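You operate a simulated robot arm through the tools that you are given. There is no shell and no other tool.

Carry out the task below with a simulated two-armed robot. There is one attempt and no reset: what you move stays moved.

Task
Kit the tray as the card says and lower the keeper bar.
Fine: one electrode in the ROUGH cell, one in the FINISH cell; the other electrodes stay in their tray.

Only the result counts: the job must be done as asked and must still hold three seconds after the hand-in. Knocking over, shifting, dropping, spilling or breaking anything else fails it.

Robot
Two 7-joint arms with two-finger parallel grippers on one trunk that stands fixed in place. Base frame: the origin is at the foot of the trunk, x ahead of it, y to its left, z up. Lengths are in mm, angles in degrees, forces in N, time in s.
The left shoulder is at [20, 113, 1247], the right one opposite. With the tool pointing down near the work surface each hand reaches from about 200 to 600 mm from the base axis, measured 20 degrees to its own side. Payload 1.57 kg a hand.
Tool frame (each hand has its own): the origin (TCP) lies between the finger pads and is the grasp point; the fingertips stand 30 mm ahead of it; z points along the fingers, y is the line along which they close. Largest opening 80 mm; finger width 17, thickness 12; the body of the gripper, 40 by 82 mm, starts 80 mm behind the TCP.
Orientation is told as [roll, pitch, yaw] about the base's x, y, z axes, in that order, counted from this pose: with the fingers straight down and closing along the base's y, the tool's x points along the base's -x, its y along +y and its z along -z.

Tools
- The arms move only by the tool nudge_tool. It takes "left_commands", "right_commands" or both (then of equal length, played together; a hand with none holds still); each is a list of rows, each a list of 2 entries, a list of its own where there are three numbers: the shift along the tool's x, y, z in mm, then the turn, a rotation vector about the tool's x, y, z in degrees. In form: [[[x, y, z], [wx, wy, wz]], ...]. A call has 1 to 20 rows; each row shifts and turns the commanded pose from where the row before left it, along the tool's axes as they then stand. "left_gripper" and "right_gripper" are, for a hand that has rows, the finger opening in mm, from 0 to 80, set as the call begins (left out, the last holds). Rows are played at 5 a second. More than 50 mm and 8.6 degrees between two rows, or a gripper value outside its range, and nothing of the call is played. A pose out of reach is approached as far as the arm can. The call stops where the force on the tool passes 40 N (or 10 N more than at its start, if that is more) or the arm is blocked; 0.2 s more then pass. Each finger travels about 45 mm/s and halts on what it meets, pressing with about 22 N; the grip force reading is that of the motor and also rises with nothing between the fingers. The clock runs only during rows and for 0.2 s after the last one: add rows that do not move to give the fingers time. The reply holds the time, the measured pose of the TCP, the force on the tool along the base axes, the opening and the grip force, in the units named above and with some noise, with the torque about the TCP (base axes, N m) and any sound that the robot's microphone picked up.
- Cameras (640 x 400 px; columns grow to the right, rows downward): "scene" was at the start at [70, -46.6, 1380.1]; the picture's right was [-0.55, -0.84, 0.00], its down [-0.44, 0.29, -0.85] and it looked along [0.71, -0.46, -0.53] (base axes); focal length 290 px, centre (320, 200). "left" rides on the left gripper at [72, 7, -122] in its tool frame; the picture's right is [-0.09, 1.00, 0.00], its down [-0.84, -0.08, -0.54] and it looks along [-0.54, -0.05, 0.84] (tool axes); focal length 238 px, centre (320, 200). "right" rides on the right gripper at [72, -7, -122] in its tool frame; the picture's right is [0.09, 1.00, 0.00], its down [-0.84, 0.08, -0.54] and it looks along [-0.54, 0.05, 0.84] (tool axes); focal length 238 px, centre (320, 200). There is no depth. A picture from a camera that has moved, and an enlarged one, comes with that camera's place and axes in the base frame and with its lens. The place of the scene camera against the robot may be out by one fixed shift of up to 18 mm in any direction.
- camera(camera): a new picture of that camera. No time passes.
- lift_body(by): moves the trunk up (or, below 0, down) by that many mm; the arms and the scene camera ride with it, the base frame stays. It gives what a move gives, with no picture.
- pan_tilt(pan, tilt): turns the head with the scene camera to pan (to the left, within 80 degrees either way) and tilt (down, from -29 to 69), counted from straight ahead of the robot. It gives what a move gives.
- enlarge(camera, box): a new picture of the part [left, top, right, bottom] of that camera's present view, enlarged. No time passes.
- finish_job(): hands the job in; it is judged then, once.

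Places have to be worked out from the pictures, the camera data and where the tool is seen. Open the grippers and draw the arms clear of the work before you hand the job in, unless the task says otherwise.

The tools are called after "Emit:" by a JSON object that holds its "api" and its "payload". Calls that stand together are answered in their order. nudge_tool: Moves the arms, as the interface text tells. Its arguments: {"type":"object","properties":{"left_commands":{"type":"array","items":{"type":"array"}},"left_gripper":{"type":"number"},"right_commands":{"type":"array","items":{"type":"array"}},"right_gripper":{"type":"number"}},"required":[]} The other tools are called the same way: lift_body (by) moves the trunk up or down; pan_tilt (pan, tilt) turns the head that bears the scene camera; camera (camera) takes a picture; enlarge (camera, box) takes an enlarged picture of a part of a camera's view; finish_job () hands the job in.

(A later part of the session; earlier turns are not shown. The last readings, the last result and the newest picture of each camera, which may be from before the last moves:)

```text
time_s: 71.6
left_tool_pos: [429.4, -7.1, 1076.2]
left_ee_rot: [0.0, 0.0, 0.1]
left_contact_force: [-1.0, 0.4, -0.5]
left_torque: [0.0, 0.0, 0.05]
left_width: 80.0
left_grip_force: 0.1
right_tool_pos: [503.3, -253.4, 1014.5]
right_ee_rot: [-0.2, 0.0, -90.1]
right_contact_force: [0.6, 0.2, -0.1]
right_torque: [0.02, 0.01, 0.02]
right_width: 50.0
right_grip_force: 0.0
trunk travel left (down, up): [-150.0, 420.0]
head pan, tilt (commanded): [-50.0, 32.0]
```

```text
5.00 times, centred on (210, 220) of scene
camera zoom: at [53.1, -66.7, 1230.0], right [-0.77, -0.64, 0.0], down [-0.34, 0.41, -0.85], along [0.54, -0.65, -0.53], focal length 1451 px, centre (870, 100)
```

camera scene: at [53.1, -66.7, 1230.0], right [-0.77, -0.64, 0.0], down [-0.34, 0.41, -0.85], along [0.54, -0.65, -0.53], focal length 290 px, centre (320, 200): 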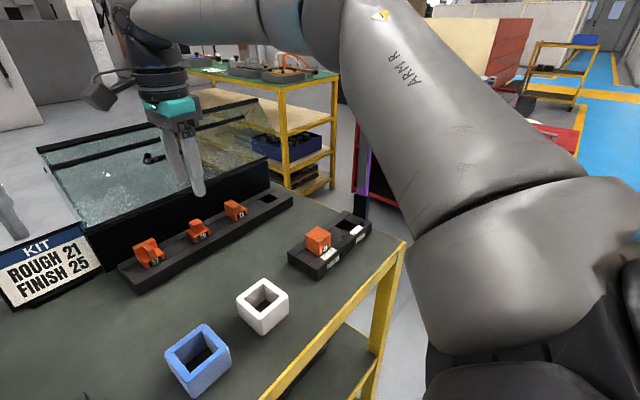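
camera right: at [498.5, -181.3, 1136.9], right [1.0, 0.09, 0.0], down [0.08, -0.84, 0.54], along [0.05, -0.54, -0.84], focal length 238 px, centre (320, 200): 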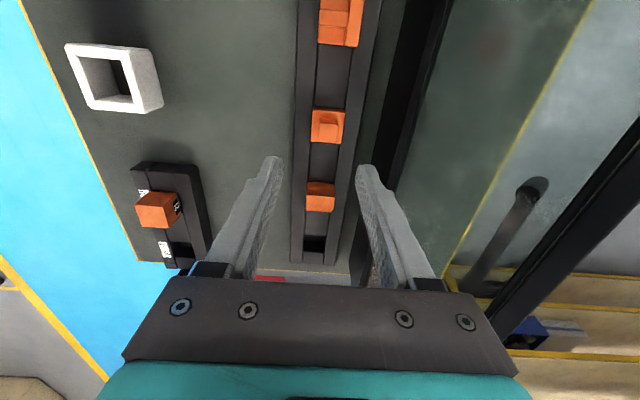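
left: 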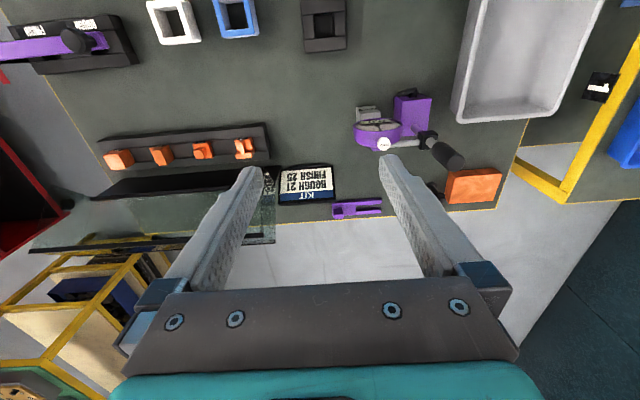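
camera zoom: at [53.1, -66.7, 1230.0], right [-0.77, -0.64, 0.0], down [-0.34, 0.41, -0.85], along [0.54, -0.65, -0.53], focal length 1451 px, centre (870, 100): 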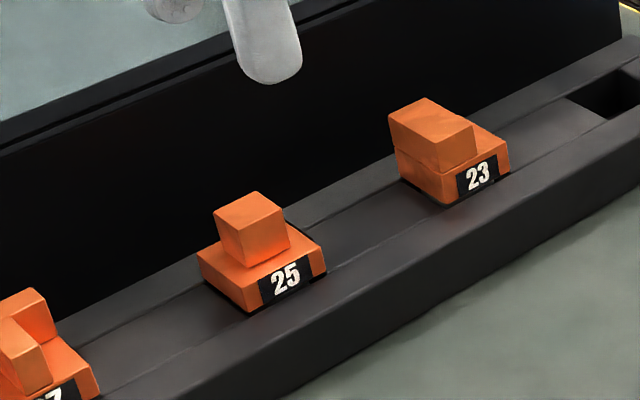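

Electrode 25's pillar is about 17 mm square and centred on its base, roughly (+6.8, +5.1) mm from the tool axis. I align, descend to about z 960 and look again.

Emit:
{"api": "nudge_tool", "payload": {"right_commands": [[[5.1, 6.8, 27], [0, 0, 0]], [[0, 0, 27], [0, 0, 0]], [[0, 0, 0], [0, 0, 0]]], "right_gripper": 50}}

Emit:
{"api": "camera", "payload": {"camera": "right"}}

Emit:
{"api": "enlarge", "payload": {"camera": "right", "box": [256, 110, 384, 200]}}

Emit:
{"api": "enlarge", "payload": {"camera": "scene", "box": [140, 130, 260, 260]}}

```text
time_s: 72.4
left_tool_pos: [429.3, -5.8, 1076.6]
left_ee_rot: [-0.1, 0.0, 0.1]
left_contact_force: [0.1, -0.3, -0.1]
left_torque: [-0.01, 0.0, 0.02]
left_width: 80.0
left_grip_force: 0.0
right_tool_pos: [511.4, -250.6, 960.5]
right_ee_rot: [-0.1, 0.1, -90.1]
right_contact_force: [0.2, 0.3, 0.3]
right_torque: [-0.01, 0.01, 0.01]
right_width: 49.9
right_grip_force: 0.3
trunk travel left (down, up): [-150.0, 420.0]
head pan, tilt (commanded): [-50.0, 32.0]
```

```text
taken
camera right: at [506.1, -178.0, 1083.9], right [1.0, 0.09, 0.0], down [0.08, -0.84, 0.54], along [0.05, -0.54, -0.84], focal length 238 px, centre (320, 200)
```

right: 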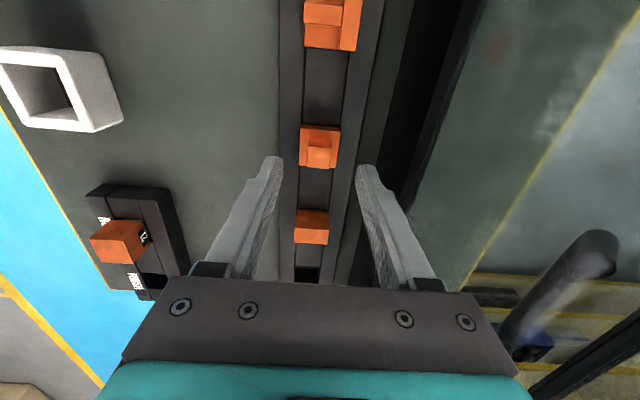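

```text
4.44 times, centred on (320, 155) of right
camera zoom: at [506.1, -178.0, 1083.9], right [1.0, 0.09, 0.0], down [0.08, -0.84, 0.54], along [0.05, -0.54, -0.84], focal length 1059 px, centre (320, 400)
```

zoom: 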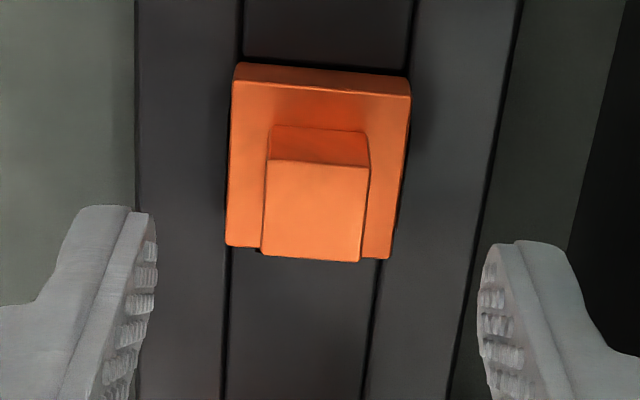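

```text
3.08 times, centred on (200, 195) of scene
camera zoom: at [52.4, -66.3, 1230.2], right [-0.77, -0.64, 0.0], down [-0.34, 0.41, -0.85], along [0.54, -0.65, -0.53], focal length 893 px, centre (689, 215)
```

zoom: 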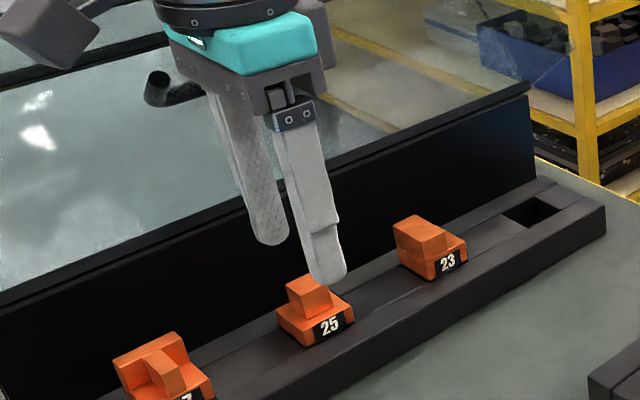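

The pillar top is about (-1.5, +2.2) mm from the axis. I correct and descend to z≈935, then look at the fingertip height relative to the base.

Emit:
{"api": "nudge_tool", "payload": {"right_commands": [[[2.2, -1.5, 10], [0, 0, 0]], [[0, 0, 15], [0, 0, 0]], [[0, 0, 0], [0, 0, 0]]], "right_gripper": 50}}

Emit:
{"api": "enlarge", "payload": {"camera": "right", "box": [256, 120, 384, 220]}}

Emit:
{"api": "enlarge", "payload": {"camera": "scene", "box": [160, 180, 260, 260]}}

```text
time_s: 73.2
left_tool_pos: [428.7, -6.3, 1077.5]
left_ee_rot: [0.0, 0.1, 0.1]
left_contact_force: [0.3, 0.5, -0.4]
left_torque: [0.03, 0.01, 0.03]
left_width: 80.2
left_grip_force: 0.1
right_tool_pos: [509.3, -248.4, 936.6]
right_ee_rot: [-0.1, 0.0, -89.9]
right_contact_force: [0.0, -0.2, -0.3]
right_torque: [0.0, 0.0, -0.02]
right_width: 50.3
right_grip_force: 0.0
trunk travel left (down, up): [-150.0, 420.0]
head pan, tilt (commanded): [-50.0, 32.0]
```

```text
4.00 times, centred on (320, 170) of right
camera zoom: at [505.2, -175.8, 1059.7], right [1.0, 0.09, 0.0], down [0.08, -0.84, 0.54], along [0.05, -0.54, -0.84], focal length 953 px, centre (320, 320)
```

zoom: 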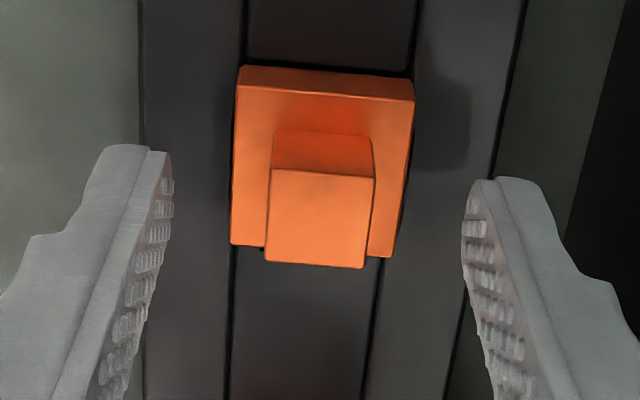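

```text
5.00 times, centred on (210, 220) of scene
camera zoom: at [52.6, -66.4, 1230.1], right [-0.77, -0.64, 0.0], down [-0.34, 0.41, -0.85], along [0.54, -0.65, -0.53], focal length 1451 px, centre (870, 100)
```

zoom: 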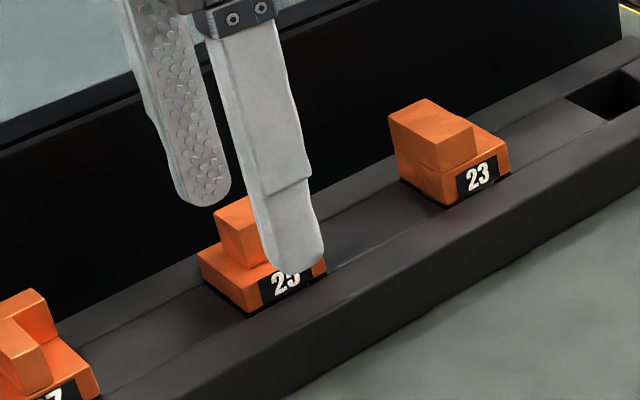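

The tips are at about z 906, beside the upper pillar, and the base top is at about 898. I descend 4 mm more and close on the pillar.

Emit:
{"api": "nudge_tool", "payload": {"right_commands": [[[0, 0, 4], [0, 0, 0]], [[0, 0, 0], [0, 0, 0]]], "right_gripper": 50}}

Emit:
{"api": "nudge_tool", "payload": {"right_commands": [[[0, 0, 0], [0, 0, 0]], [[0, 0, 0], [0, 0, 0]], [[0, 0, 0], [0, 0, 0]], [[0, 0, 0], [0, 0, 0]], [[0, 0, 0], [0, 0, 0]]], "right_gripper": 12}}

Emit:
{"api": "enlarge", "payload": {"camera": "right", "box": [256, 120, 384, 220]}}

Emit:
{"api": "enlarge", "payload": {"camera": "scene", "box": [160, 180, 260, 260]}}

```text
time_s: 73.8
left_tool_pos: [428.9, -6.5, 1078.1]
left_ee_rot: [0.0, 0.0, 0.0]
left_contact_force: [-0.1, 0.1, 0.1]
left_torque: [0.02, 0.0, 0.01]
left_width: 80.0
left_grip_force: 0.1
right_tool_pos: [510.9, -247.1, 931.5]
right_ee_rot: [0.0, 0.0, -90.1]
right_contact_force: [0.2, 1.1, -0.7]
right_torque: [0.0, -0.03, 0.02]
right_width: 50.0
right_grip_force: 0.0
trunk travel left (down, up): [-150.0, 420.0]
head pan, tilt (commanded): [-50.0, 32.0]
```

```text
time_s: 75.0
left_tool_pos: [429.0, -5.7, 1076.3]
left_ee_rot: [0.0, 0.1, 0.1]
left_contact_force: [-0.3, 1.2, -0.5]
left_torque: [-0.01, 0.03, -0.02]
left_width: 80.3
left_grip_force: 0.0
right_tool_pos: [510.5, -247.6, 932.9]
right_ee_rot: [0.0, -0.1, -90.0]
right_contact_force: [-3.2, 1.1, -0.3]
right_torque: [-0.01, 0.08, 0.04]
right_width: 17.0
right_grip_force: 21.7
trunk travel left (down, up): [-150.0, 420.0]
head pan, tilt (commanded): [-50.0, 32.0]
```

```text
4.00 times, centred on (320, 170) of right
camera zoom: at [505.1, -175.8, 1055.5], right [1.0, 0.09, 0.0], down [0.08, -0.84, 0.54], along [0.05, -0.54, -0.84], focal length 953 px, centre (320, 320)
```

zoom: 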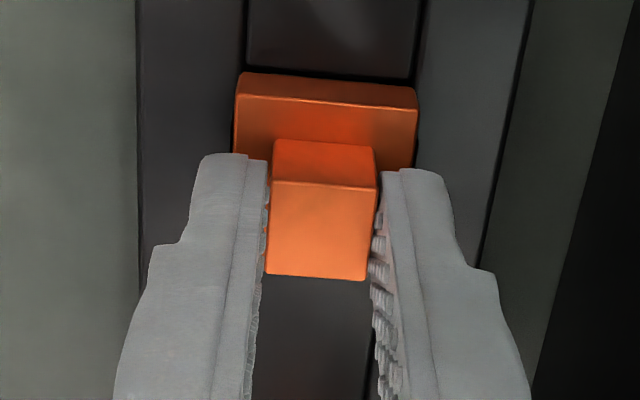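

```text
5.00 times, centred on (210, 220) of scene
camera zoom: at [52.3, -66.3, 1230.1], right [-0.77, -0.64, 0.0], down [-0.34, 0.41, -0.85], along [0.55, -0.65, -0.53], focal length 1451 px, centre (870, 100)
```

zoom: 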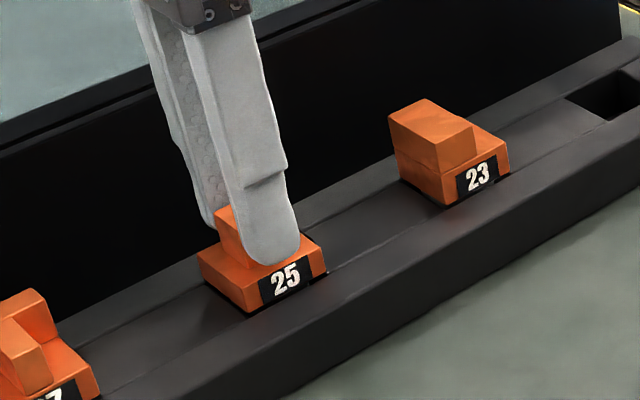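

The pillar is held (17.0 mm, 21.7 N). I relieve the slight side load and lift straight up slowly.

Emit:
{"api": "nudge_tool", "payload": {"right_commands": [[[0, -0.3, 0], [0, 0, 0]], [[0, 0, -3], [0, 0, 0]], [[0, 0, -4], [0, 0, 0]], [[0, 0, -6], [0, 0, 0]], [[0, 0, -8], [0, 0, 0]], [[0, 0, -10], [0, 0, 0]], [[0, 0, 0], [0, 0, 0]]]}}

Emit:
{"api": "enlarge", "payload": {"camera": "scene", "box": [150, 150, 270, 260]}}

Emit:
{"api": "enlarge", "payload": {"camera": "right", "box": [256, 120, 384, 220]}}

```text
time_s: 76.6
left_tool_pos: [428.4, -6.4, 1076.2]
left_ee_rot: [-0.1, 0.0, 0.0]
left_contact_force: [-0.5, 0.6, 0.1]
left_torque: [0.03, 0.0, 0.01]
left_width: 80.0
left_grip_force: 0.0
right_tool_pos: [510.8, -247.8, 963.4]
right_ee_rot: [0.0, 0.0, -90.1]
right_contact_force: [0.0, 0.0, -2.1]
right_torque: [-0.03, -0.01, -0.02]
right_width: 17.0
right_grip_force: 22.4
trunk travel left (down, up): [-150.0, 420.0]
head pan, tilt (commanded): [-50.0, 32.0]
```

```text
3.64 times, centred on (210, 205) of scene
camera zoom: at [52.7, -66.4, 1230.1], right [-0.77, -0.64, 0.0], down [-0.34, 0.41, -0.85], along [0.54, -0.65, -0.53], focal length 1055 px, centre (720, 182)
```

zoom: 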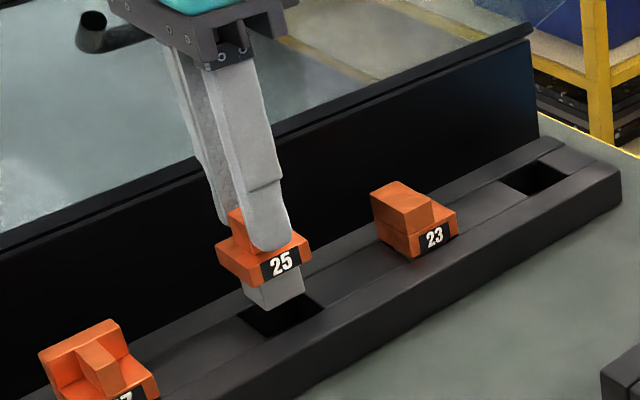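

```text
4.00 times, centred on (320, 170) of right
camera zoom: at [505.2, -175.7, 1085.4], right [1.0, 0.09, 0.0], down [0.08, -0.84, 0.54], along [0.05, -0.54, -0.84], focal length 953 px, centre (320, 320)
```

zoom: 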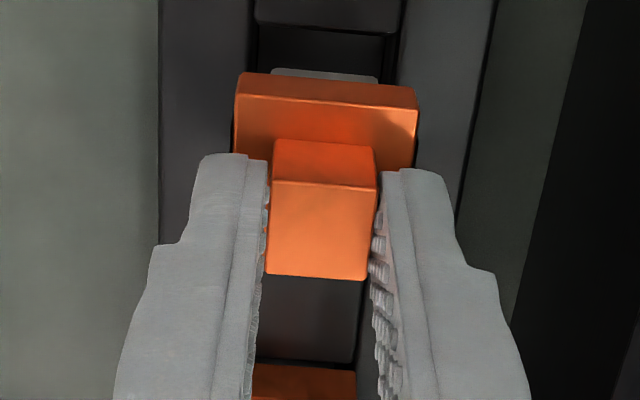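

Electrode 25 is out of the rack and hanging straight. Clearance between the wrist and the upright bar at the FINISH cell looks thin, so I carry the electrode high toward the tray first. There I will use the gripper body to nudge the bar a bit further open.

Emit:
{"api": "nudge_tool", "payload": {"right_commands": [[[0, 0, -25], [0, 0, 0]], [[0, 0, -25], [0, 0, 0]], [[0, 0, -10], [0, 0, 0]], [[-30, -31.7, 0], [0, 0, 0]], [[-30, -31.7, 0], [0, 0, 0]], [[-30, -31.7, 0], [0, 0, 0]], [[-30, -31.7, 0], [0, 0, 0]], [[-30, -31.7, 0], [0, 0, 0]], [[-30, -31.3, 0], [0, 0, 0]], [[0, 0, 0], [0, 0, 0]]]}}

Emit:
{"api": "camera", "payload": {"camera": "scene"}}

Emit:
{"api": "camera", "payload": {"camera": "right"}}

```text
time_s: 78.8
left_tool_pos: [429.0, -6.7, 1076.3]
left_ee_rot: [-0.1, 0.0, 0.1]
left_contact_force: [0.1, -0.3, -0.4]
left_torque: [0.01, -0.01, 0.01]
left_width: 79.8
left_grip_force: 0.2
right_tool_pos: [320.8, -429.2, 1023.4]
right_ee_rot: [-0.2, 0.0, -90.0]
right_contact_force: [0.5, 0.6, -3.8]
right_torque: [0.03, -0.03, 0.03]
right_width: 17.4
right_grip_force: 22.0
trunk travel left (down, up): [-150.0, 420.0]
head pan, tilt (commanded): [-50.0, 32.0]
```

```text
taken
camera scene: at [52.5, -66.6, 1230.1], right [-0.77, -0.64, 0.0], down [-0.34, 0.41, -0.85], along [0.54, -0.65, -0.53], focal length 290 px, centre (320, 200)
```

scene: 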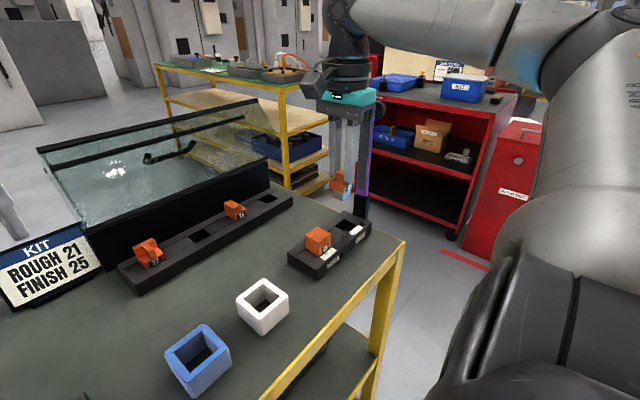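

```text
taken
camera right: at [316.1, -357.7, 1146.3], right [1.0, 0.09, 0.0], down [0.08, -0.84, 0.54], along [0.05, -0.54, -0.84], focal length 238 px, centre (320, 200)
```

right: 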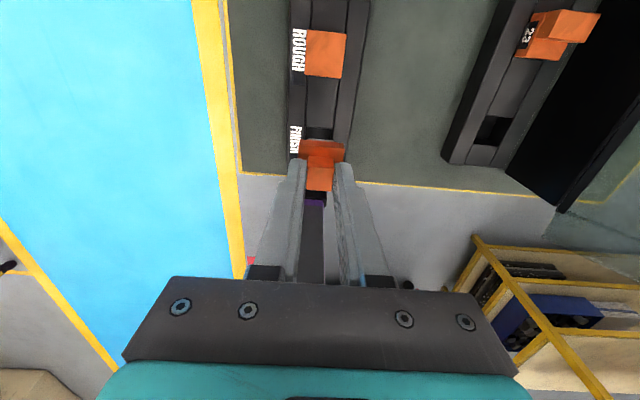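

Both are in view. I lower to z≈1008 and move toward -y until the gripper body meets the bar's top end, then push gently.

Emit:
{"api": "nudge_tool", "payload": {"right_commands": [[[0, 0, 15], [0, 0, 0]], [[-14, 0, 0], [0, 0, 0]], [[-14, 0, 0], [0, 0, 0]], [[-6, 0, 0], [0, 0, 0]], [[0, 0, 0], [0, 0, 0]]]}}

Emit:
{"api": "enlarge", "payload": {"camera": "scene", "box": [290, 60, 410, 240]}}

```text
time_s: 80.0
left_tool_pos: [427.8, -6.2, 1076.2]
left_ee_rot: [0.0, 0.0, 0.1]
left_contact_force: [0.0, -0.2, -0.1]
left_torque: [-0.03, -0.01, -0.01]
left_width: 80.1
left_grip_force: 0.1
right_tool_pos: [321.3, -462.0, 1010.1]
right_ee_rot: [-0.1, 0.1, -90.0]
right_contact_force: [-0.5, -0.6, -3.1]
right_torque: [0.01, 0.02, -0.01]
right_width: 17.3
right_grip_force: 21.9
trunk travel left (down, up): [-150.0, 420.0]
head pan, tilt (commanded): [-50.0, 32.0]
```

```text
2.22 times, centred on (350, 150) of scene
camera zoom: at [52.7, -66.5, 1230.1], right [-0.77, -0.64, 0.0], down [-0.34, 0.41, -0.85], along [0.54, -0.65, -0.53], focal length 645 px, centre (253, 311)
```

zoom: 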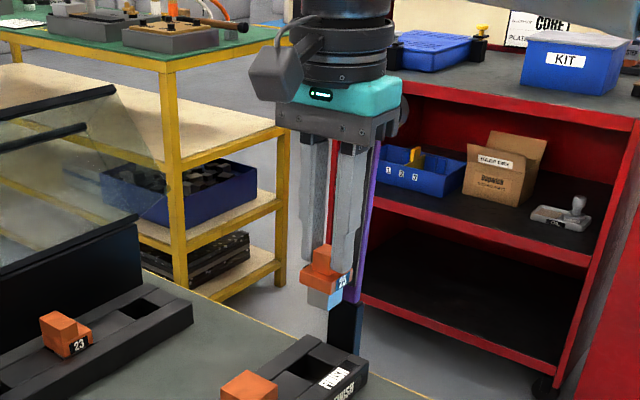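

No contact yet and the bar's end is level with the gripper body. I push on in 5 mm steps.

Emit:
{"api": "nudge_tool", "payload": {"right_commands": [[[-5, 0, 0], [0, 0, 0]], [[-5, 0, 0], [0, 0, 0]], [[-5, 0, 0], [0, 0, 0]], [[0, 0, 0], [0, 0, 0]]]}}

Emit:
{"api": "nudge_tool", "payload": {"right_commands": [[[-5, 0, 0], [0, 0, 0]], [[-5, 0, 0], [0, 0, 0]], [[-5, 0, 0], [0, 0, 0]], [[0, 0, 0], [0, 0, 0]]]}}

Emit:
{"api": "enlarge", "payload": {"camera": "scene", "box": [290, 60, 410, 240]}}

```text
time_s: 81.0
left_tool_pos: [428.3, -7.1, 1076.3]
left_ee_rot: [-0.1, 0.0, 0.1]
left_contact_force: [0.1, 0.5, -0.5]
left_torque: [0.0, 0.02, -0.01]
left_width: 79.9
left_grip_force: 0.0
right_tool_pos: [321.7, -477.2, 1010.6]
right_ee_rot: [-0.1, 0.0, -90.0]
right_contact_force: [-0.5, 0.6, -2.2]
right_torque: [-0.02, 0.0, 0.01]
right_width: 17.5
right_grip_force: 22.4
trunk travel left (down, up): [-150.0, 420.0]
head pan, tilt (commanded): [-50.0, 32.0]
```

```text
time_s: 82.0
left_tool_pos: [428.0, -5.7, 1076.1]
left_ee_rot: [0.0, 0.0, 0.1]
left_contact_force: [0.8, 0.4, 0.0]
left_torque: [0.01, 0.01, -0.05]
left_width: 79.8
left_grip_force: 0.1
right_tool_pos: [321.1, -492.7, 1009.6]
right_ee_rot: [-0.1, -0.1, -90.0]
right_contact_force: [1.0, 0.5, -2.3]
right_torque: [0.02, -0.02, 0.02]
right_width: 17.5
right_grip_force: 21.8
trunk travel left (down, up): [-150.0, 420.0]
head pan, tilt (commanded): [-50.0, 32.0]
```

```text
2.22 times, centred on (350, 150) of scene
camera zoom: at [52.7, -66.5, 1230.1], right [-0.77, -0.64, 0.0], down [-0.34, 0.41, -0.85], along [0.54, -0.65, -0.53], focal length 645 px, centre (253, 311)
```

zoom: 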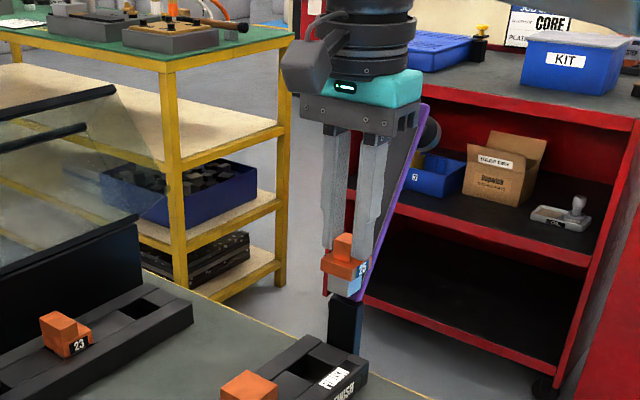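

The bar has swung back to roughly 105° without resistance. I return to the FINISH cell position and check clearance and alignment.

Emit:
{"api": "nudge_tool", "payload": {"right_commands": [[[22.5, 0, 0], [0, 0, 0]], [[22.5, 0, 0], [0, 0, 0]], [[0, 0, 0], [0, 0, 0]]]}}

Emit:
{"api": "camera", "payload": {"camera": "right"}}

Emit:
{"api": "camera", "payload": {"camera": "scene"}}

Emit:
{"api": "enlarge", "payload": {"camera": "scene", "box": [275, 150, 400, 285]}}

Emit:
{"api": "enlarge", "payload": {"camera": "right", "box": [256, 60, 384, 200]}}

```text
time_s: 82.8
left_tool_pos: [428.4, -4.4, 1075.6]
left_ee_rot: [0.0, -0.1, 0.1]
left_contact_force: [-0.3, 0.1, 0.1]
left_torque: [-0.01, 0.02, 0.0]
left_width: 80.1
left_grip_force: 0.0
right_tool_pos: [322.1, -448.0, 1009.8]
right_ee_rot: [-0.1, 0.0, -90.1]
right_contact_force: [-0.5, 0.2, -2.5]
right_torque: [0.01, -0.01, -0.01]
right_width: 17.3
right_grip_force: 22.0
trunk travel left (down, up): [-150.0, 420.0]
head pan, tilt (commanded): [-50.0, 32.0]
```

```text
taken
camera right: at [316.4, -376.3, 1131.5], right [1.0, 0.09, 0.0], down [0.08, -0.84, 0.54], along [0.05, -0.54, -0.84], focal length 238 px, centre (320, 200)
```

right: 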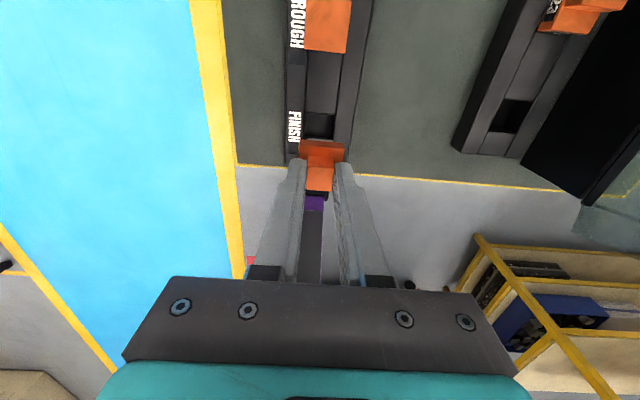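

```text
taken
camera scene: at [52.7, -66.5, 1230.1], right [-0.77, -0.64, 0.0], down [-0.34, 0.41, -0.85], along [0.54, -0.65, -0.53], focal length 290 px, centre (320, 200)
```

scene: 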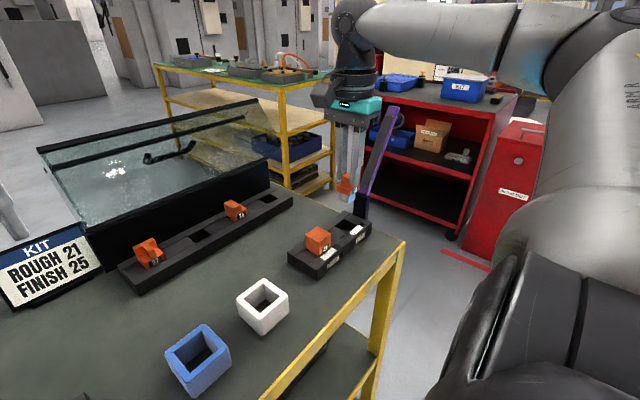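

```text
2.96 times, centred on (338, 218) of scene
camera zoom: at [52.7, -66.5, 1230.1], right [-0.77, -0.64, 0.0], down [-0.34, 0.41, -0.85], along [0.54, -0.65, -0.53], focal length 860 px, centre (268, 148)
```

zoom: 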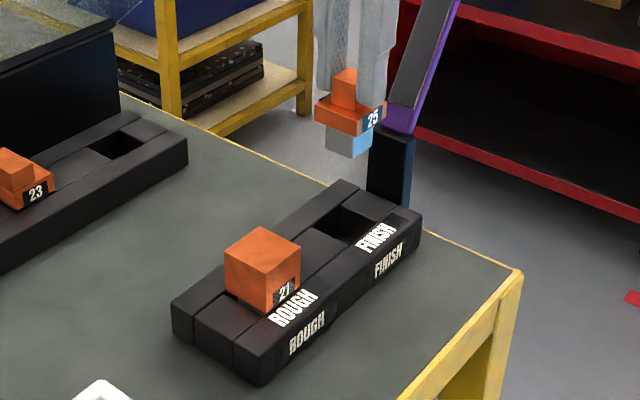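

```text
2.86 times, centred on (320, 130) of right
camera zoom: at [316.4, -376.3, 1131.5], right [1.0, 0.09, 0.0], down [0.08, -0.84, 0.54], along [0.05, -0.54, -0.84], focal length 681 px, centre (320, 400)
```

zoom: 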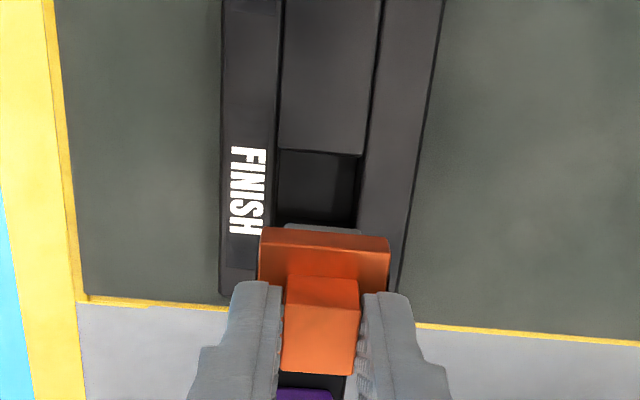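

The bar leans well back now and the pocket centre is only about (-1, +1) mm from the tool axis. I correct and lower electrode 25 to just above the FINISH pocket.

Emit:
{"api": "nudge_tool", "payload": {"right_commands": [[[1, -1, 15], [0, 0, 0]], [[0, 0, 20], [0, 0, 0]], [[0, 0, 18], [0, 0, 0]], [[0, 0, 0], [0, 0, 0]]]}}

Emit:
{"api": "enlarge", "payload": {"camera": "scene", "box": [275, 60, 400, 285]}}

Emit:
{"api": "enlarge", "payload": {"camera": "scene", "box": [310, 170, 390, 260]}}

Emit:
{"api": "enlarge", "payload": {"camera": "right", "box": [256, 60, 384, 200]}}

```text
time_s: 83.8
left_tool_pos: [428.4, -6.3, 1076.2]
left_ee_rot: [0.0, 0.0, 0.1]
left_contact_force: [-0.3, 0.7, 0.6]
left_torque: [-0.02, -0.03, -0.02]
left_width: 79.9
left_grip_force: 0.0
right_tool_pos: [319.4, -446.2, 955.8]
right_ee_rot: [-0.2, 0.0, -90.0]
right_contact_force: [-0.3, -0.4, -3.2]
right_torque: [-0.03, 0.0, -0.02]
right_width: 17.1
right_grip_force: 21.2
trunk travel left (down, up): [-150.0, 420.0]
head pan, tilt (commanded): [-50.0, 32.0]
```

```text
1.78 times, centred on (338, 172) of scene
camera zoom: at [52.7, -66.5, 1230.1], right [-0.77, -0.64, 0.0], down [-0.34, 0.41, -0.85], along [0.54, -0.65, -0.53], focal length 516 px, centre (289, 249)
```

zoom: 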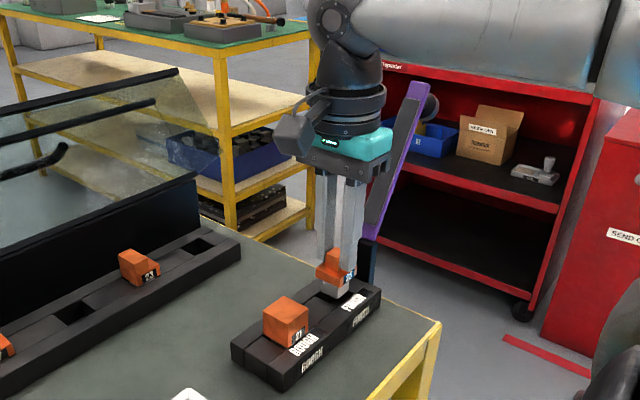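

```text
4.44 times, centred on (350, 215) of scene
camera zoom: at [52.7, -66.5, 1230.1], right [-0.77, -0.64, 0.0], down [-0.34, 0.41, -0.85], along [0.54, -0.65, -0.53], focal length 1290 px, centre (187, 133)
```

zoom: 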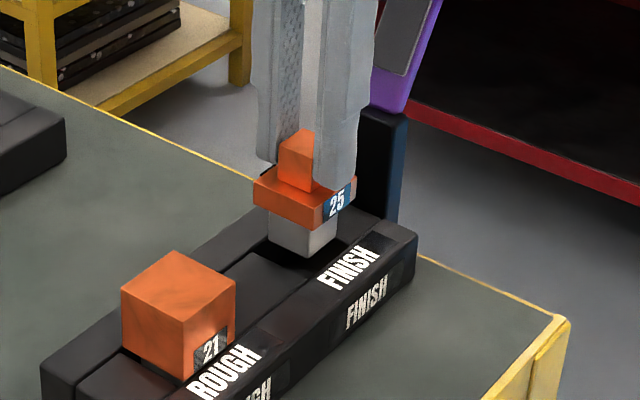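

```text
2.86 times, centred on (320, 130) of right
camera zoom: at [314.2, -374.1, 1078.5], right [1.0, 0.09, 0.0], down [0.08, -0.84, 0.54], along [0.05, -0.54, -0.84], focal length 681 px, centre (320, 400)
```

zoom: 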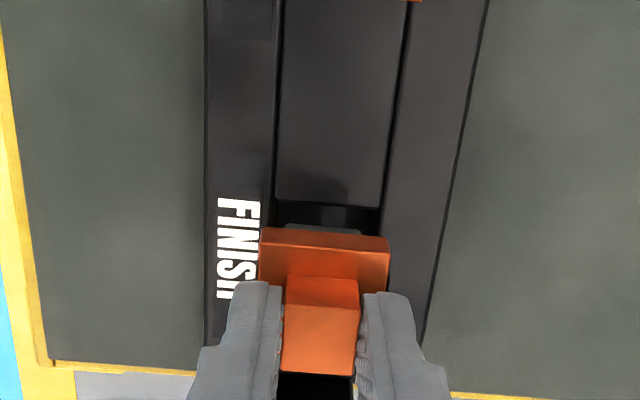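

The shank is entering over the pocket, with a gap visible on the +y side. I lower in steps, watching the force.

Emit:
{"api": "nudge_tool", "payload": {"right_commands": [[[0, 0, 5], [0, 0, 0]], [[0, 0, 5], [0, 0, 0]], [[0, 0, 5], [0, 0, 0]], [[0, 0, 3], [0, 0, 0]], [[0, 0, 0], [0, 0, 0]]]}}

Emit:
{"api": "enlarge", "payload": {"camera": "scene", "box": [310, 170, 390, 260]}}

```text
time_s: 85.0
left_tool_pos: [428.3, -6.0, 1076.7]
left_ee_rot: [0.0, -0.1, 0.1]
left_contact_force: [0.1, 0.0, 0.6]
left_torque: [0.01, 0.01, 0.02]
left_width: 80.2
left_grip_force: 0.1
right_tool_pos: [319.3, -446.3, 937.7]
right_ee_rot: [-0.1, -0.1, -90.0]
right_contact_force: [0.7, 0.3, -2.6]
right_torque: [0.0, -0.03, 0.0]
right_width: 17.2
right_grip_force: 22.1
trunk travel left (down, up): [-150.0, 420.0]
head pan, tilt (commanded): [-50.0, 32.0]
```

```text
4.44 times, centred on (350, 215) of scene
camera zoom: at [52.7, -66.5, 1230.1], right [-0.77, -0.64, 0.0], down [-0.34, 0.41, -0.85], along [0.54, -0.65, -0.53], focal length 1290 px, centre (187, 133)
```

zoom: 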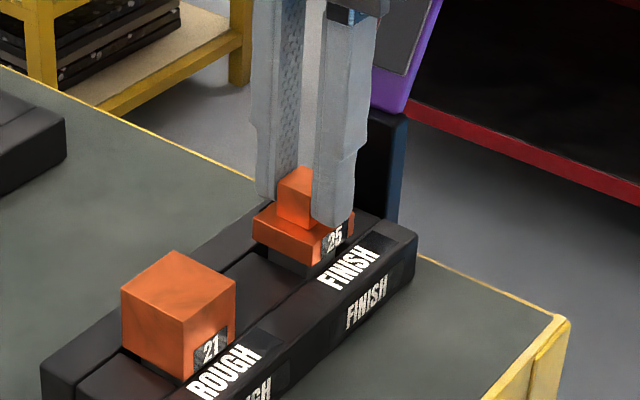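

It goes in freely. I lower the last few millimetres until the weight is taken up.

Emit:
{"api": "nudge_tool", "payload": {"right_commands": [[[0, 0, 2], [0, 0, 0]], [[0, 0, 1.5], [0, 0, 0]], [[0, 0, 1], [0, 0, 0]], [[0, 0, 0], [0, 0, 0]]]}}

Emit:
{"api": "enlarge", "payload": {"camera": "scene", "box": [310, 170, 390, 260]}}

```text
time_s: 86.0
left_tool_pos: [428.4, -6.0, 1077.4]
left_ee_rot: [0.0, 0.0, 0.1]
left_contact_force: [-0.1, 0.0, -0.3]
left_torque: [0.0, 0.01, 0.02]
left_width: 80.2
left_grip_force: 0.0
right_tool_pos: [319.9, -446.2, 933.8]
right_ee_rot: [-0.2, 0.0, -90.0]
right_contact_force: [-0.2, 1.3, -1.5]
right_torque: [0.08, 0.01, -0.05]
right_width: 17.3
right_grip_force: 22.5
trunk travel left (down, up): [-150.0, 420.0]
head pan, tilt (commanded): [-50.0, 32.0]
```

```text
4.44 times, centred on (350, 215) of scene
camera zoom: at [52.6, -66.4, 1230.1], right [-0.77, -0.64, 0.0], down [-0.34, 0.41, -0.85], along [0.54, -0.65, -0.53], focal length 1290 px, centre (187, 133)
```

zoom: 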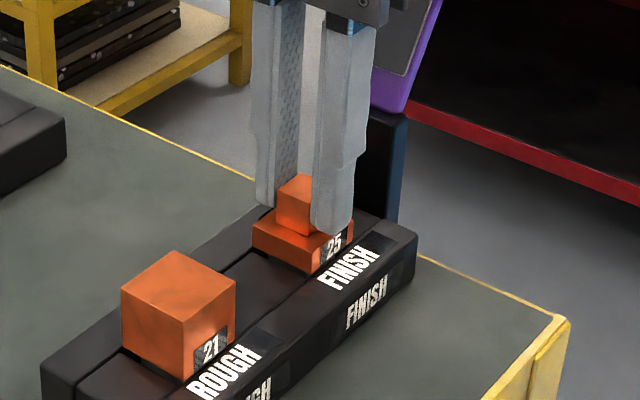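

Emit:
{"api": "nudge_tool", "payload": {"right_commands": [[[0, 0, 0.7], [0, 0, 0]], [[0, 0, 0.5], [0, 0, 0]], [[0, 0, 0], [0, 0, 0]]]}}

```text
time_s: 86.8
left_tool_pos: [428.5, -5.5, 1077.9]
left_ee_rot: [0.0, 0.0, 0.2]
left_contact_force: [0.4, -0.6, 0.0]
left_torque: [-0.03, 0.02, 0.01]
left_width: 80.1
left_grip_force: 0.0
right_tool_pos: [318.6, -446.2, 932.7]
right_ee_rot: [0.0, 0.0, -90.0]
right_contact_force: [-2.4, 2.4, 9.3]
right_torque: [0.5, 0.11, 0.03]
right_width: 17.3
right_grip_force: 22.3
trunk travel left (down, up): [-150.0, 420.0]
head pan, tilt (commanded): [-50.0, 32.0]
```

Electrode 25 is seated (+9 N upward). I open the fingers and check it before moving away.

Emit:
{"api": "nudge_tool", "payload": {"right_commands": [[[0, 0, 0], [0, 0, 0]], [[0, 0, 0], [0, 0, 0]], [[0, 0, 0], [0, 0, 0]]], "right_gripper": 40}}

Emit:
{"api": "enlarge", "payload": {"camera": "scene", "box": [310, 170, 390, 260]}}

Emit:
{"api": "enlarge", "payload": {"camera": "right", "box": [256, 60, 384, 200]}}

```text
time_s: 87.6
left_tool_pos: [428.5, -6.2, 1077.1]
left_ee_rot: [0.0, 0.0, 0.1]
left_contact_force: [-0.1, 0.1, -0.4]
left_torque: [0.0, 0.02, 0.02]
left_width: 79.8
left_grip_force: 0.1
right_tool_pos: [319.7, -447.4, 931.8]
right_ee_rot: [-0.1, 0.1, -90.0]
right_contact_force: [-0.2, 0.6, 0.7]
right_torque: [0.02, 0.01, -0.05]
right_width: 40.0
right_grip_force: 0.1
trunk travel left (down, up): [-150.0, 420.0]
head pan, tilt (commanded): [-50.0, 32.0]
```

```text
4.44 times, centred on (350, 215) of scene
camera zoom: at [52.6, -66.4, 1230.1], right [-0.77, -0.64, 0.0], down [-0.34, 0.41, -0.85], along [0.54, -0.65, -0.53], focal length 1290 px, centre (187, 133)
```

zoom: 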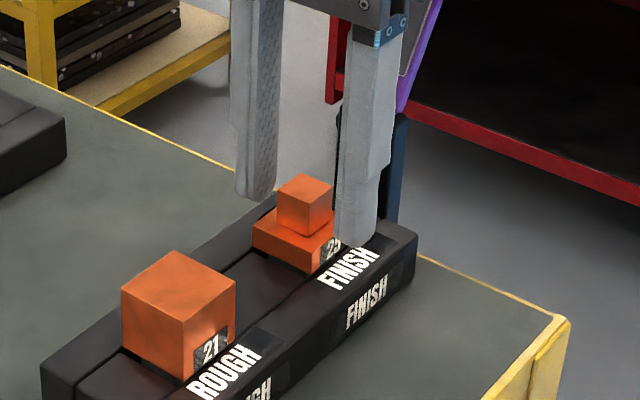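

```text
2.86 times, centred on (320, 130) of right
camera zoom: at [314.4, -375.4, 1054.0], right [1.0, 0.09, 0.0], down [0.08, -0.84, 0.54], along [0.05, -0.54, -0.84], focal length 681 px, centre (320, 400)
```

zoom: 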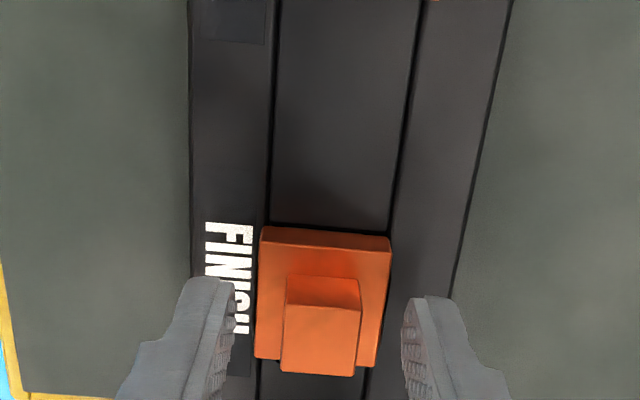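

Both electrodes are seated: 21 in ROUGH and 25 in FINISH. I raise the trunk, which lifts the hand straight off electrode 25 and gives better reach for the bar.

Emit:
{"api": "lift_body", "payload": {"by": 120}}

Emit:
{"api": "nudge_tool", "payload": {"right_commands": [[[0, 0, -35], [0, 0, 0]], [[0, 0, -35], [0, 0, 0]], [[0, 0, -35], [0, 0, 0]], [[0, 0, 0], [0, 0, 0]]]}}

Emit:
{"api": "camera", "payload": {"camera": "scene"}}

Emit:
{"api": "camera", "payload": {"camera": "right"}}

```text
time_s: 89.1
left_tool_pos: [428.9, -5.2, 1196.3]
left_ee_rot: [0.0, -0.1, 0.1]
left_contact_force: [-0.5, -0.1, 0.2]
left_torque: [0.0, 0.02, -0.01]
left_width: 80.1
left_grip_force: 0.1
right_tool_pos: [318.3, -446.8, 1051.7]
right_ee_rot: [-0.2, 0.0, -90.0]
right_contact_force: [0.0, -0.6, 0.2]
right_torque: [-0.02, -0.02, -0.01]
right_width: 39.9
right_grip_force: 0.1
trunk travel left (down, up): [-270.0, 300.0]
head pan, tilt (commanded): [-50.0, 32.0]
```

```text
time_s: 90.1
left_tool_pos: [429.0, -5.9, 1196.8]
left_ee_rot: [-0.1, 0.0, 0.1]
left_contact_force: [-0.1, -0.2, -0.4]
left_torque: [-0.01, -0.01, -0.02]
left_width: 79.7
left_grip_force: 0.1
right_tool_pos: [319.7, -448.5, 1156.0]
right_ee_rot: [-0.2, 0.1, -90.0]
right_contact_force: [-0.6, -0.3, -0.3]
right_torque: [-0.03, 0.03, 0.03]
right_width: 39.8
right_grip_force: 0.0
trunk travel left (down, up): [-270.0, 300.0]
head pan, tilt (commanded): [-50.0, 32.0]
```

```text
taken
camera scene: at [52.6, -66.5, 1350.1], right [-0.77, -0.64, 0.0], down [-0.34, 0.41, -0.85], along [0.54, -0.65, -0.53], focal length 290 px, centre (320, 200)
```

scene: 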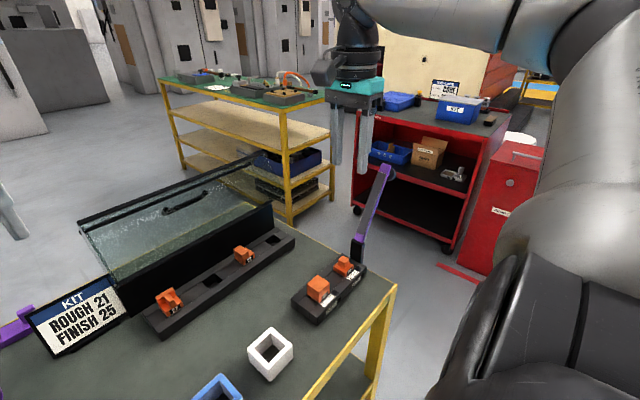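

```text
taken
camera right: at [315.3, -376.2, 1278.7], right [1.0, 0.09, 0.0], down [0.08, -0.84, 0.54], along [0.05, -0.54, -0.84], focal length 238 px, centre (320, 200)
```

right: 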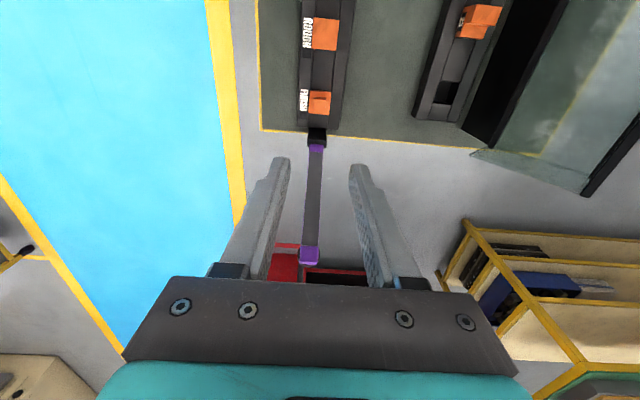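

The bar stands at about 115° with its end near y≈-572. I turn the hand to yaw 0 and open it fully, so that the two fingers straddle bar and knob along y and the outer finger can hook behind the knob.

Emit:
{"api": "nudge_tool", "payload": {"right_commands": [[[0, 0, 0], [0, 0, -8.2]], [[0, 0, 0], [0, 0, -8.2]], [[0, 0, 0], [0, 0, -8.2]], [[0, 0, 0], [0, 0, -8.2]], [[0, 0, 0], [0, 0, -8.2]], [[0, 0, 0], [0, 0, -8.2]], [[0, 0, 0], [0, 0, -8.2]], [[0, 0, 0], [0, 0, -8.2]], [[0, 0, 0], [0, 0, -8.2]], [[0, 0, 0], [0, 0, -8.2]], [[0, 0, 0], [0, 0, -8]], [[0, -31, 0], [0, 0, 0]], [[0, -31, 0], [0, 0, 0]], [[0, -31, 0], [0, 0, 0]], [[0, -31, 0], [0, 0, 0]], [[0, 0, 0], [0, 0, 0]]], "right_gripper": 80}}

Emit:
{"api": "camera", "payload": {"camera": "right"}}

Emit:
{"api": "camera", "payload": {"camera": "scene"}}

```text
time_s: 93.5
left_tool_pos: [428.4, -6.5, 1196.3]
left_ee_rot: [0.0, 0.0, 0.1]
left_contact_force: [1.4, 1.0, -0.7]
left_torque: [0.0, 0.01, 0.0]
left_width: 80.2
left_grip_force: 0.1
right_tool_pos: [318.9, -568.5, 1155.1]
right_ee_rot: [0.1, 0.0, 0.0]
right_contact_force: [0.0, -1.3, 0.3]
right_torque: [-0.01, 0.02, 0.0]
right_width: 79.6
right_grip_force: 0.1
trunk travel left (down, up): [-270.0, 300.0]
head pan, tilt (commanded): [-50.0, 32.0]
```

```text
taken
camera right: at [249.5, -575.6, 1277.6], right [-0.09, 1.0, 0.0], down [0.84, 0.08, 0.54], along [0.54, 0.05, -0.84], focal length 238 px, centre (320, 200)
```

right: 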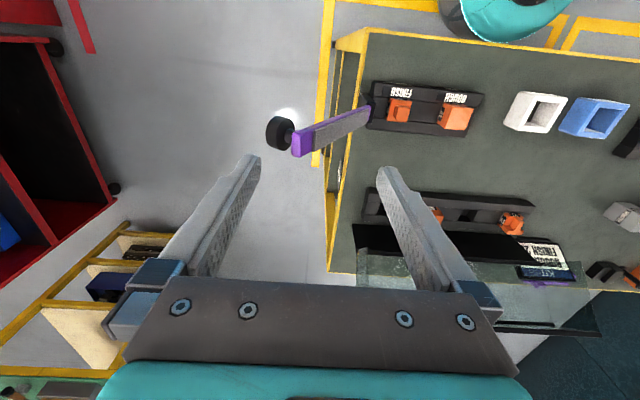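

```text
taken
camera scene: at [52.4, -66.3, 1350.2], right [-0.77, -0.64, 0.0], down [-0.34, 0.41, -0.85], along [0.54, -0.65, -0.53], focal length 290 px, centre (320, 200)
```

scene: 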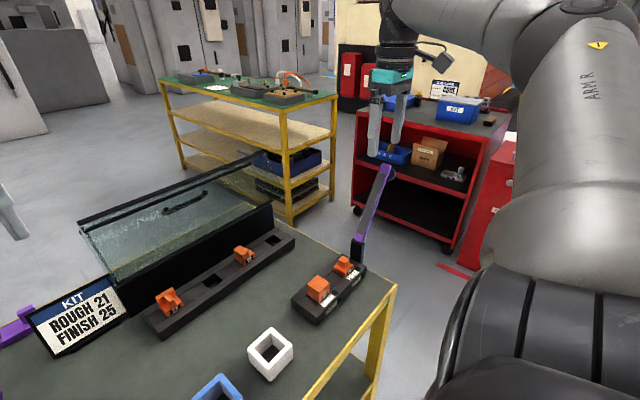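

From this view the bar is at about 120° and the knob's far edge is near y≈-616. I raise the trunk 80 mm more for reach and shift outward to y≈-592, so the straddle clears both sides.

Emit:
{"api": "lift_body", "payload": {"by": 80}}

Emit:
{"api": "nudge_tool", "payload": {"right_commands": [[[0, -12, 0], [0, 0, 0]], [[0, -12, 0], [0, 0, 0]], [[0, 0, 40], [0, 0, 0]], [[0, 0, 40], [0, 0, 0]], [[0, 0, 0], [0, 0, 0]]], "right_gripper": 80}}

Emit:
{"api": "camera", "payload": {"camera": "right"}}

Emit:
{"api": "camera", "payload": {"camera": "scene"}}

```text
time_s: 94.7
left_tool_pos: [428.3, -6.3, 1275.8]
left_ee_rot: [-0.1, 0.0, 0.2]
left_contact_force: [-0.6, 0.3, 0.5]
left_torque: [0.0, 0.02, -0.02]
left_width: 80.0
left_grip_force: 0.1
right_tool_pos: [320.3, -567.6, 1234.5]
right_ee_rot: [0.0, 0.2, -0.1]
right_contact_force: [0.2, 0.1, 1.0]
right_torque: [-0.02, -0.02, 0.02]
right_width: 80.0
right_grip_force: 0.1
trunk travel left (down, up): [-350.0, 220.0]
head pan, tilt (commanded): [-50.0, 32.0]
```

```text
time_s: 95.9
left_tool_pos: [427.7, -6.0, 1277.2]
left_ee_rot: [0.0, 0.1, 0.2]
left_contact_force: [-0.4, 0.2, 0.4]
left_torque: [0.04, -0.01, -0.01]
left_width: 79.9
left_grip_force: 0.1
right_tool_pos: [319.6, -595.4, 1154.0]
right_ee_rot: [0.0, 0.1, 0.0]
right_contact_force: [0.0, 0.1, 0.6]
right_torque: [-0.02, 0.04, 0.01]
right_width: 80.0
right_grip_force: 0.1
trunk travel left (down, up): [-350.0, 220.0]
head pan, tilt (commanded): [-50.0, 32.0]
```

```text
taken
camera right: at [248.9, -601.1, 1277.3], right [-0.09, 1.0, 0.0], down [0.84, 0.08, 0.54], along [0.54, 0.05, -0.84], focal length 238 px, centre (320, 200)
```

right: 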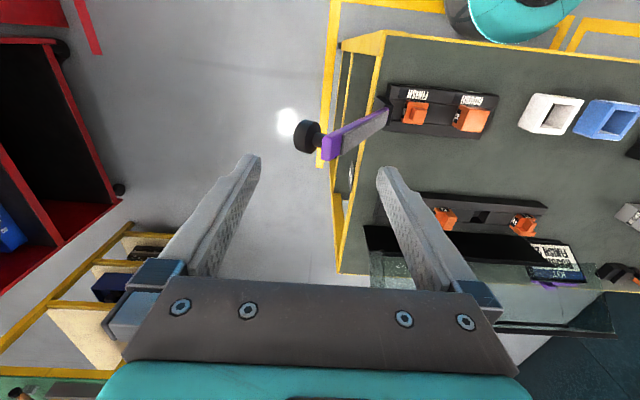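

```text
taken
camera scene: at [52.5, -66.2, 1430.2], right [-0.77, -0.64, 0.0], down [-0.34, 0.41, -0.85], along [0.54, -0.65, -0.53], focal length 290 px, centre (320, 200)
```

scene: 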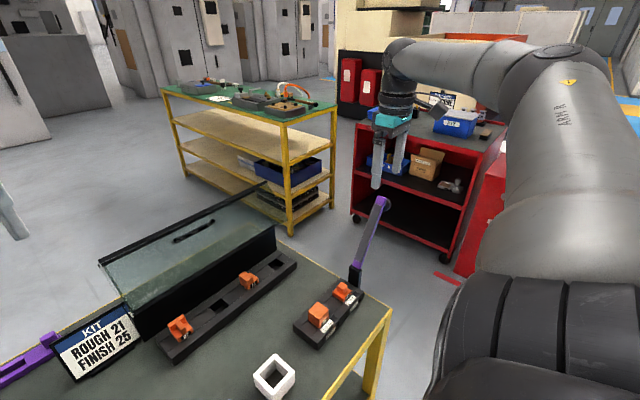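

The fingers are centred about the bar's end and knob in y, with more than 10 mm clear on each side. I descend so the fingertips reach beside the knob.

Emit:
{"api": "nudge_tool", "payload": {"right_commands": [[[0, 0, 30], [0, 0, 0]], [[0, 0, 30], [0, 0, 0]], [[0, 0, 22], [0, 0, 0]], [[0, 0, 0], [0, 0, 0]]], "right_gripper": 80}}

Emit:
{"api": "camera", "payload": {"camera": "right"}}

Emit:
{"api": "enlarge", "payload": {"camera": "scene", "box": [300, 90, 460, 310]}}

```text
time_s: 96.9
left_tool_pos: [428.6, -5.4, 1277.1]
left_ee_rot: [0.1, 0.0, 0.2]
left_contact_force: [-0.4, -0.2, 0.2]
left_torque: [0.01, -0.01, 0.01]
left_width: 79.9
left_grip_force: 0.1
right_tool_pos: [317.7, -593.5, 1073.4]
right_ee_rot: [0.1, 0.1, -0.1]
right_contact_force: [0.0, 0.1, 0.2]
right_torque: [-0.01, -0.01, 0.0]
right_width: 79.9
right_grip_force: 0.1
trunk travel left (down, up): [-350.0, 220.0]
head pan, tilt (commanded): [-50.0, 32.0]
```

```text
taken
camera right: at [248.1, -600.4, 1197.0], right [-0.09, 1.0, 0.0], down [0.84, 0.08, 0.54], along [0.54, 0.05, -0.84], focal length 238 px, centre (320, 200)
```

right: 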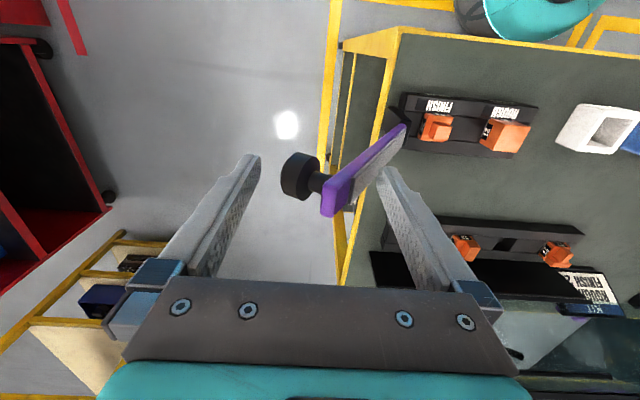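

```text
1.82 times, centred on (380, 200) of scene
camera zoom: at [52.5, -66.2, 1430.2], right [-0.77, -0.64, 0.0], down [-0.34, 0.41, -0.85], along [0.54, -0.65, -0.53], focal length 528 px, centre (211, 200)
```

zoom: 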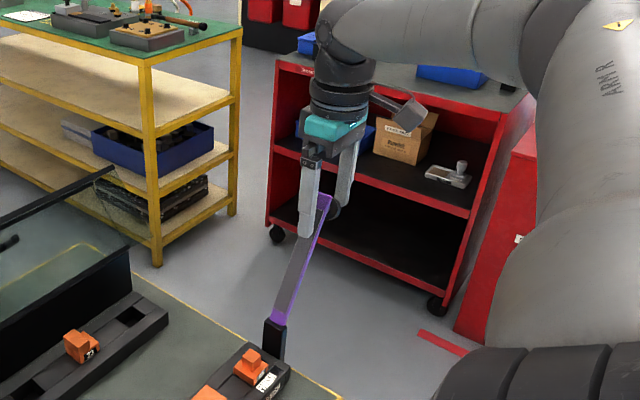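

Bar and knob sit between the fingers. I pull toward +y so the outer finger meets the knob and draws the bar back toward vertical, following the arc.

Emit:
{"api": "nudge_tool", "payload": {"right_commands": [[[0, 8, 0], [0, 0, 0]], [[0, 8, 0], [0, 0, 0]], [[0, 6, -3], [0, 0, 0]], [[0, 6, -4], [0, 0, 0]], [[0, 0, 0], [0, 0, 0]]], "right_gripper": 80}}

Emit:
{"api": "camera", "payload": {"camera": "right"}}

Emit:
{"api": "enlarge", "payload": {"camera": "scene", "box": [300, 90, 460, 310]}}

```text
time_s: 98.1
left_tool_pos: [429.7, -5.1, 1276.4]
left_ee_rot: [-0.1, 0.1, 0.1]
left_contact_force: [0.0, 0.6, -0.1]
left_torque: [-0.02, -0.01, -0.02]
left_width: 79.8
left_grip_force: 0.1
right_tool_pos: [317.9, -565.0, 1080.4]
right_ee_rot: [0.1, 0.0, 0.0]
right_contact_force: [-0.8, 0.1, 0.9]
right_torque: [0.02, 0.0, 0.01]
right_width: 79.8
right_grip_force: 0.0
trunk travel left (down, up): [-350.0, 220.0]
head pan, tilt (commanded): [-50.0, 32.0]
```

```text
taken
camera right: at [249.1, -571.9, 1202.1], right [-0.09, 1.0, 0.0], down [0.84, 0.08, 0.54], along [0.54, 0.05, -0.84], focal length 238 px, centre (320, 200)
```

right: 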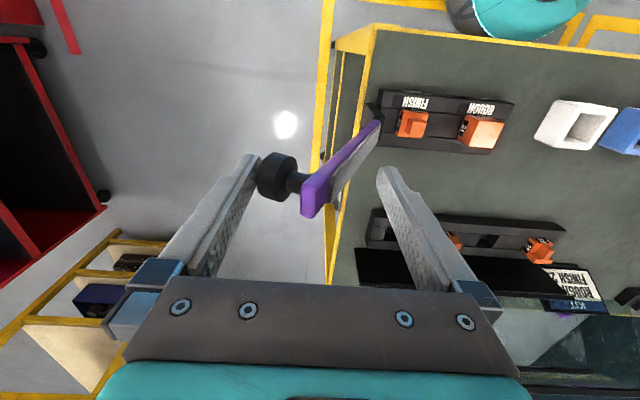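

```text
1.82 times, centred on (380, 200) of scene
camera zoom: at [52.5, -66.4, 1430.1], right [-0.77, -0.64, 0.0], down [-0.34, 0.41, -0.85], along [0.54, -0.65, -0.53], focal length 528 px, centre (211, 200)
```

zoom: 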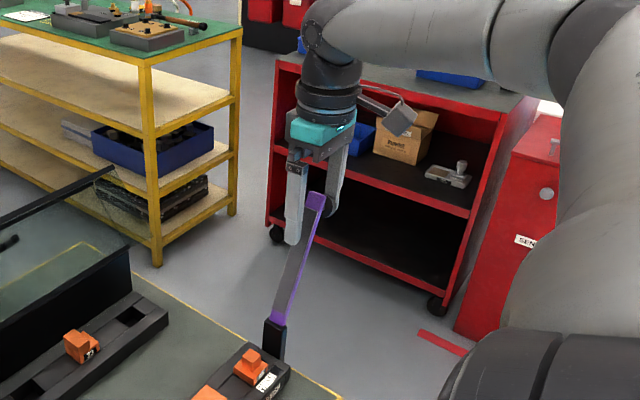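

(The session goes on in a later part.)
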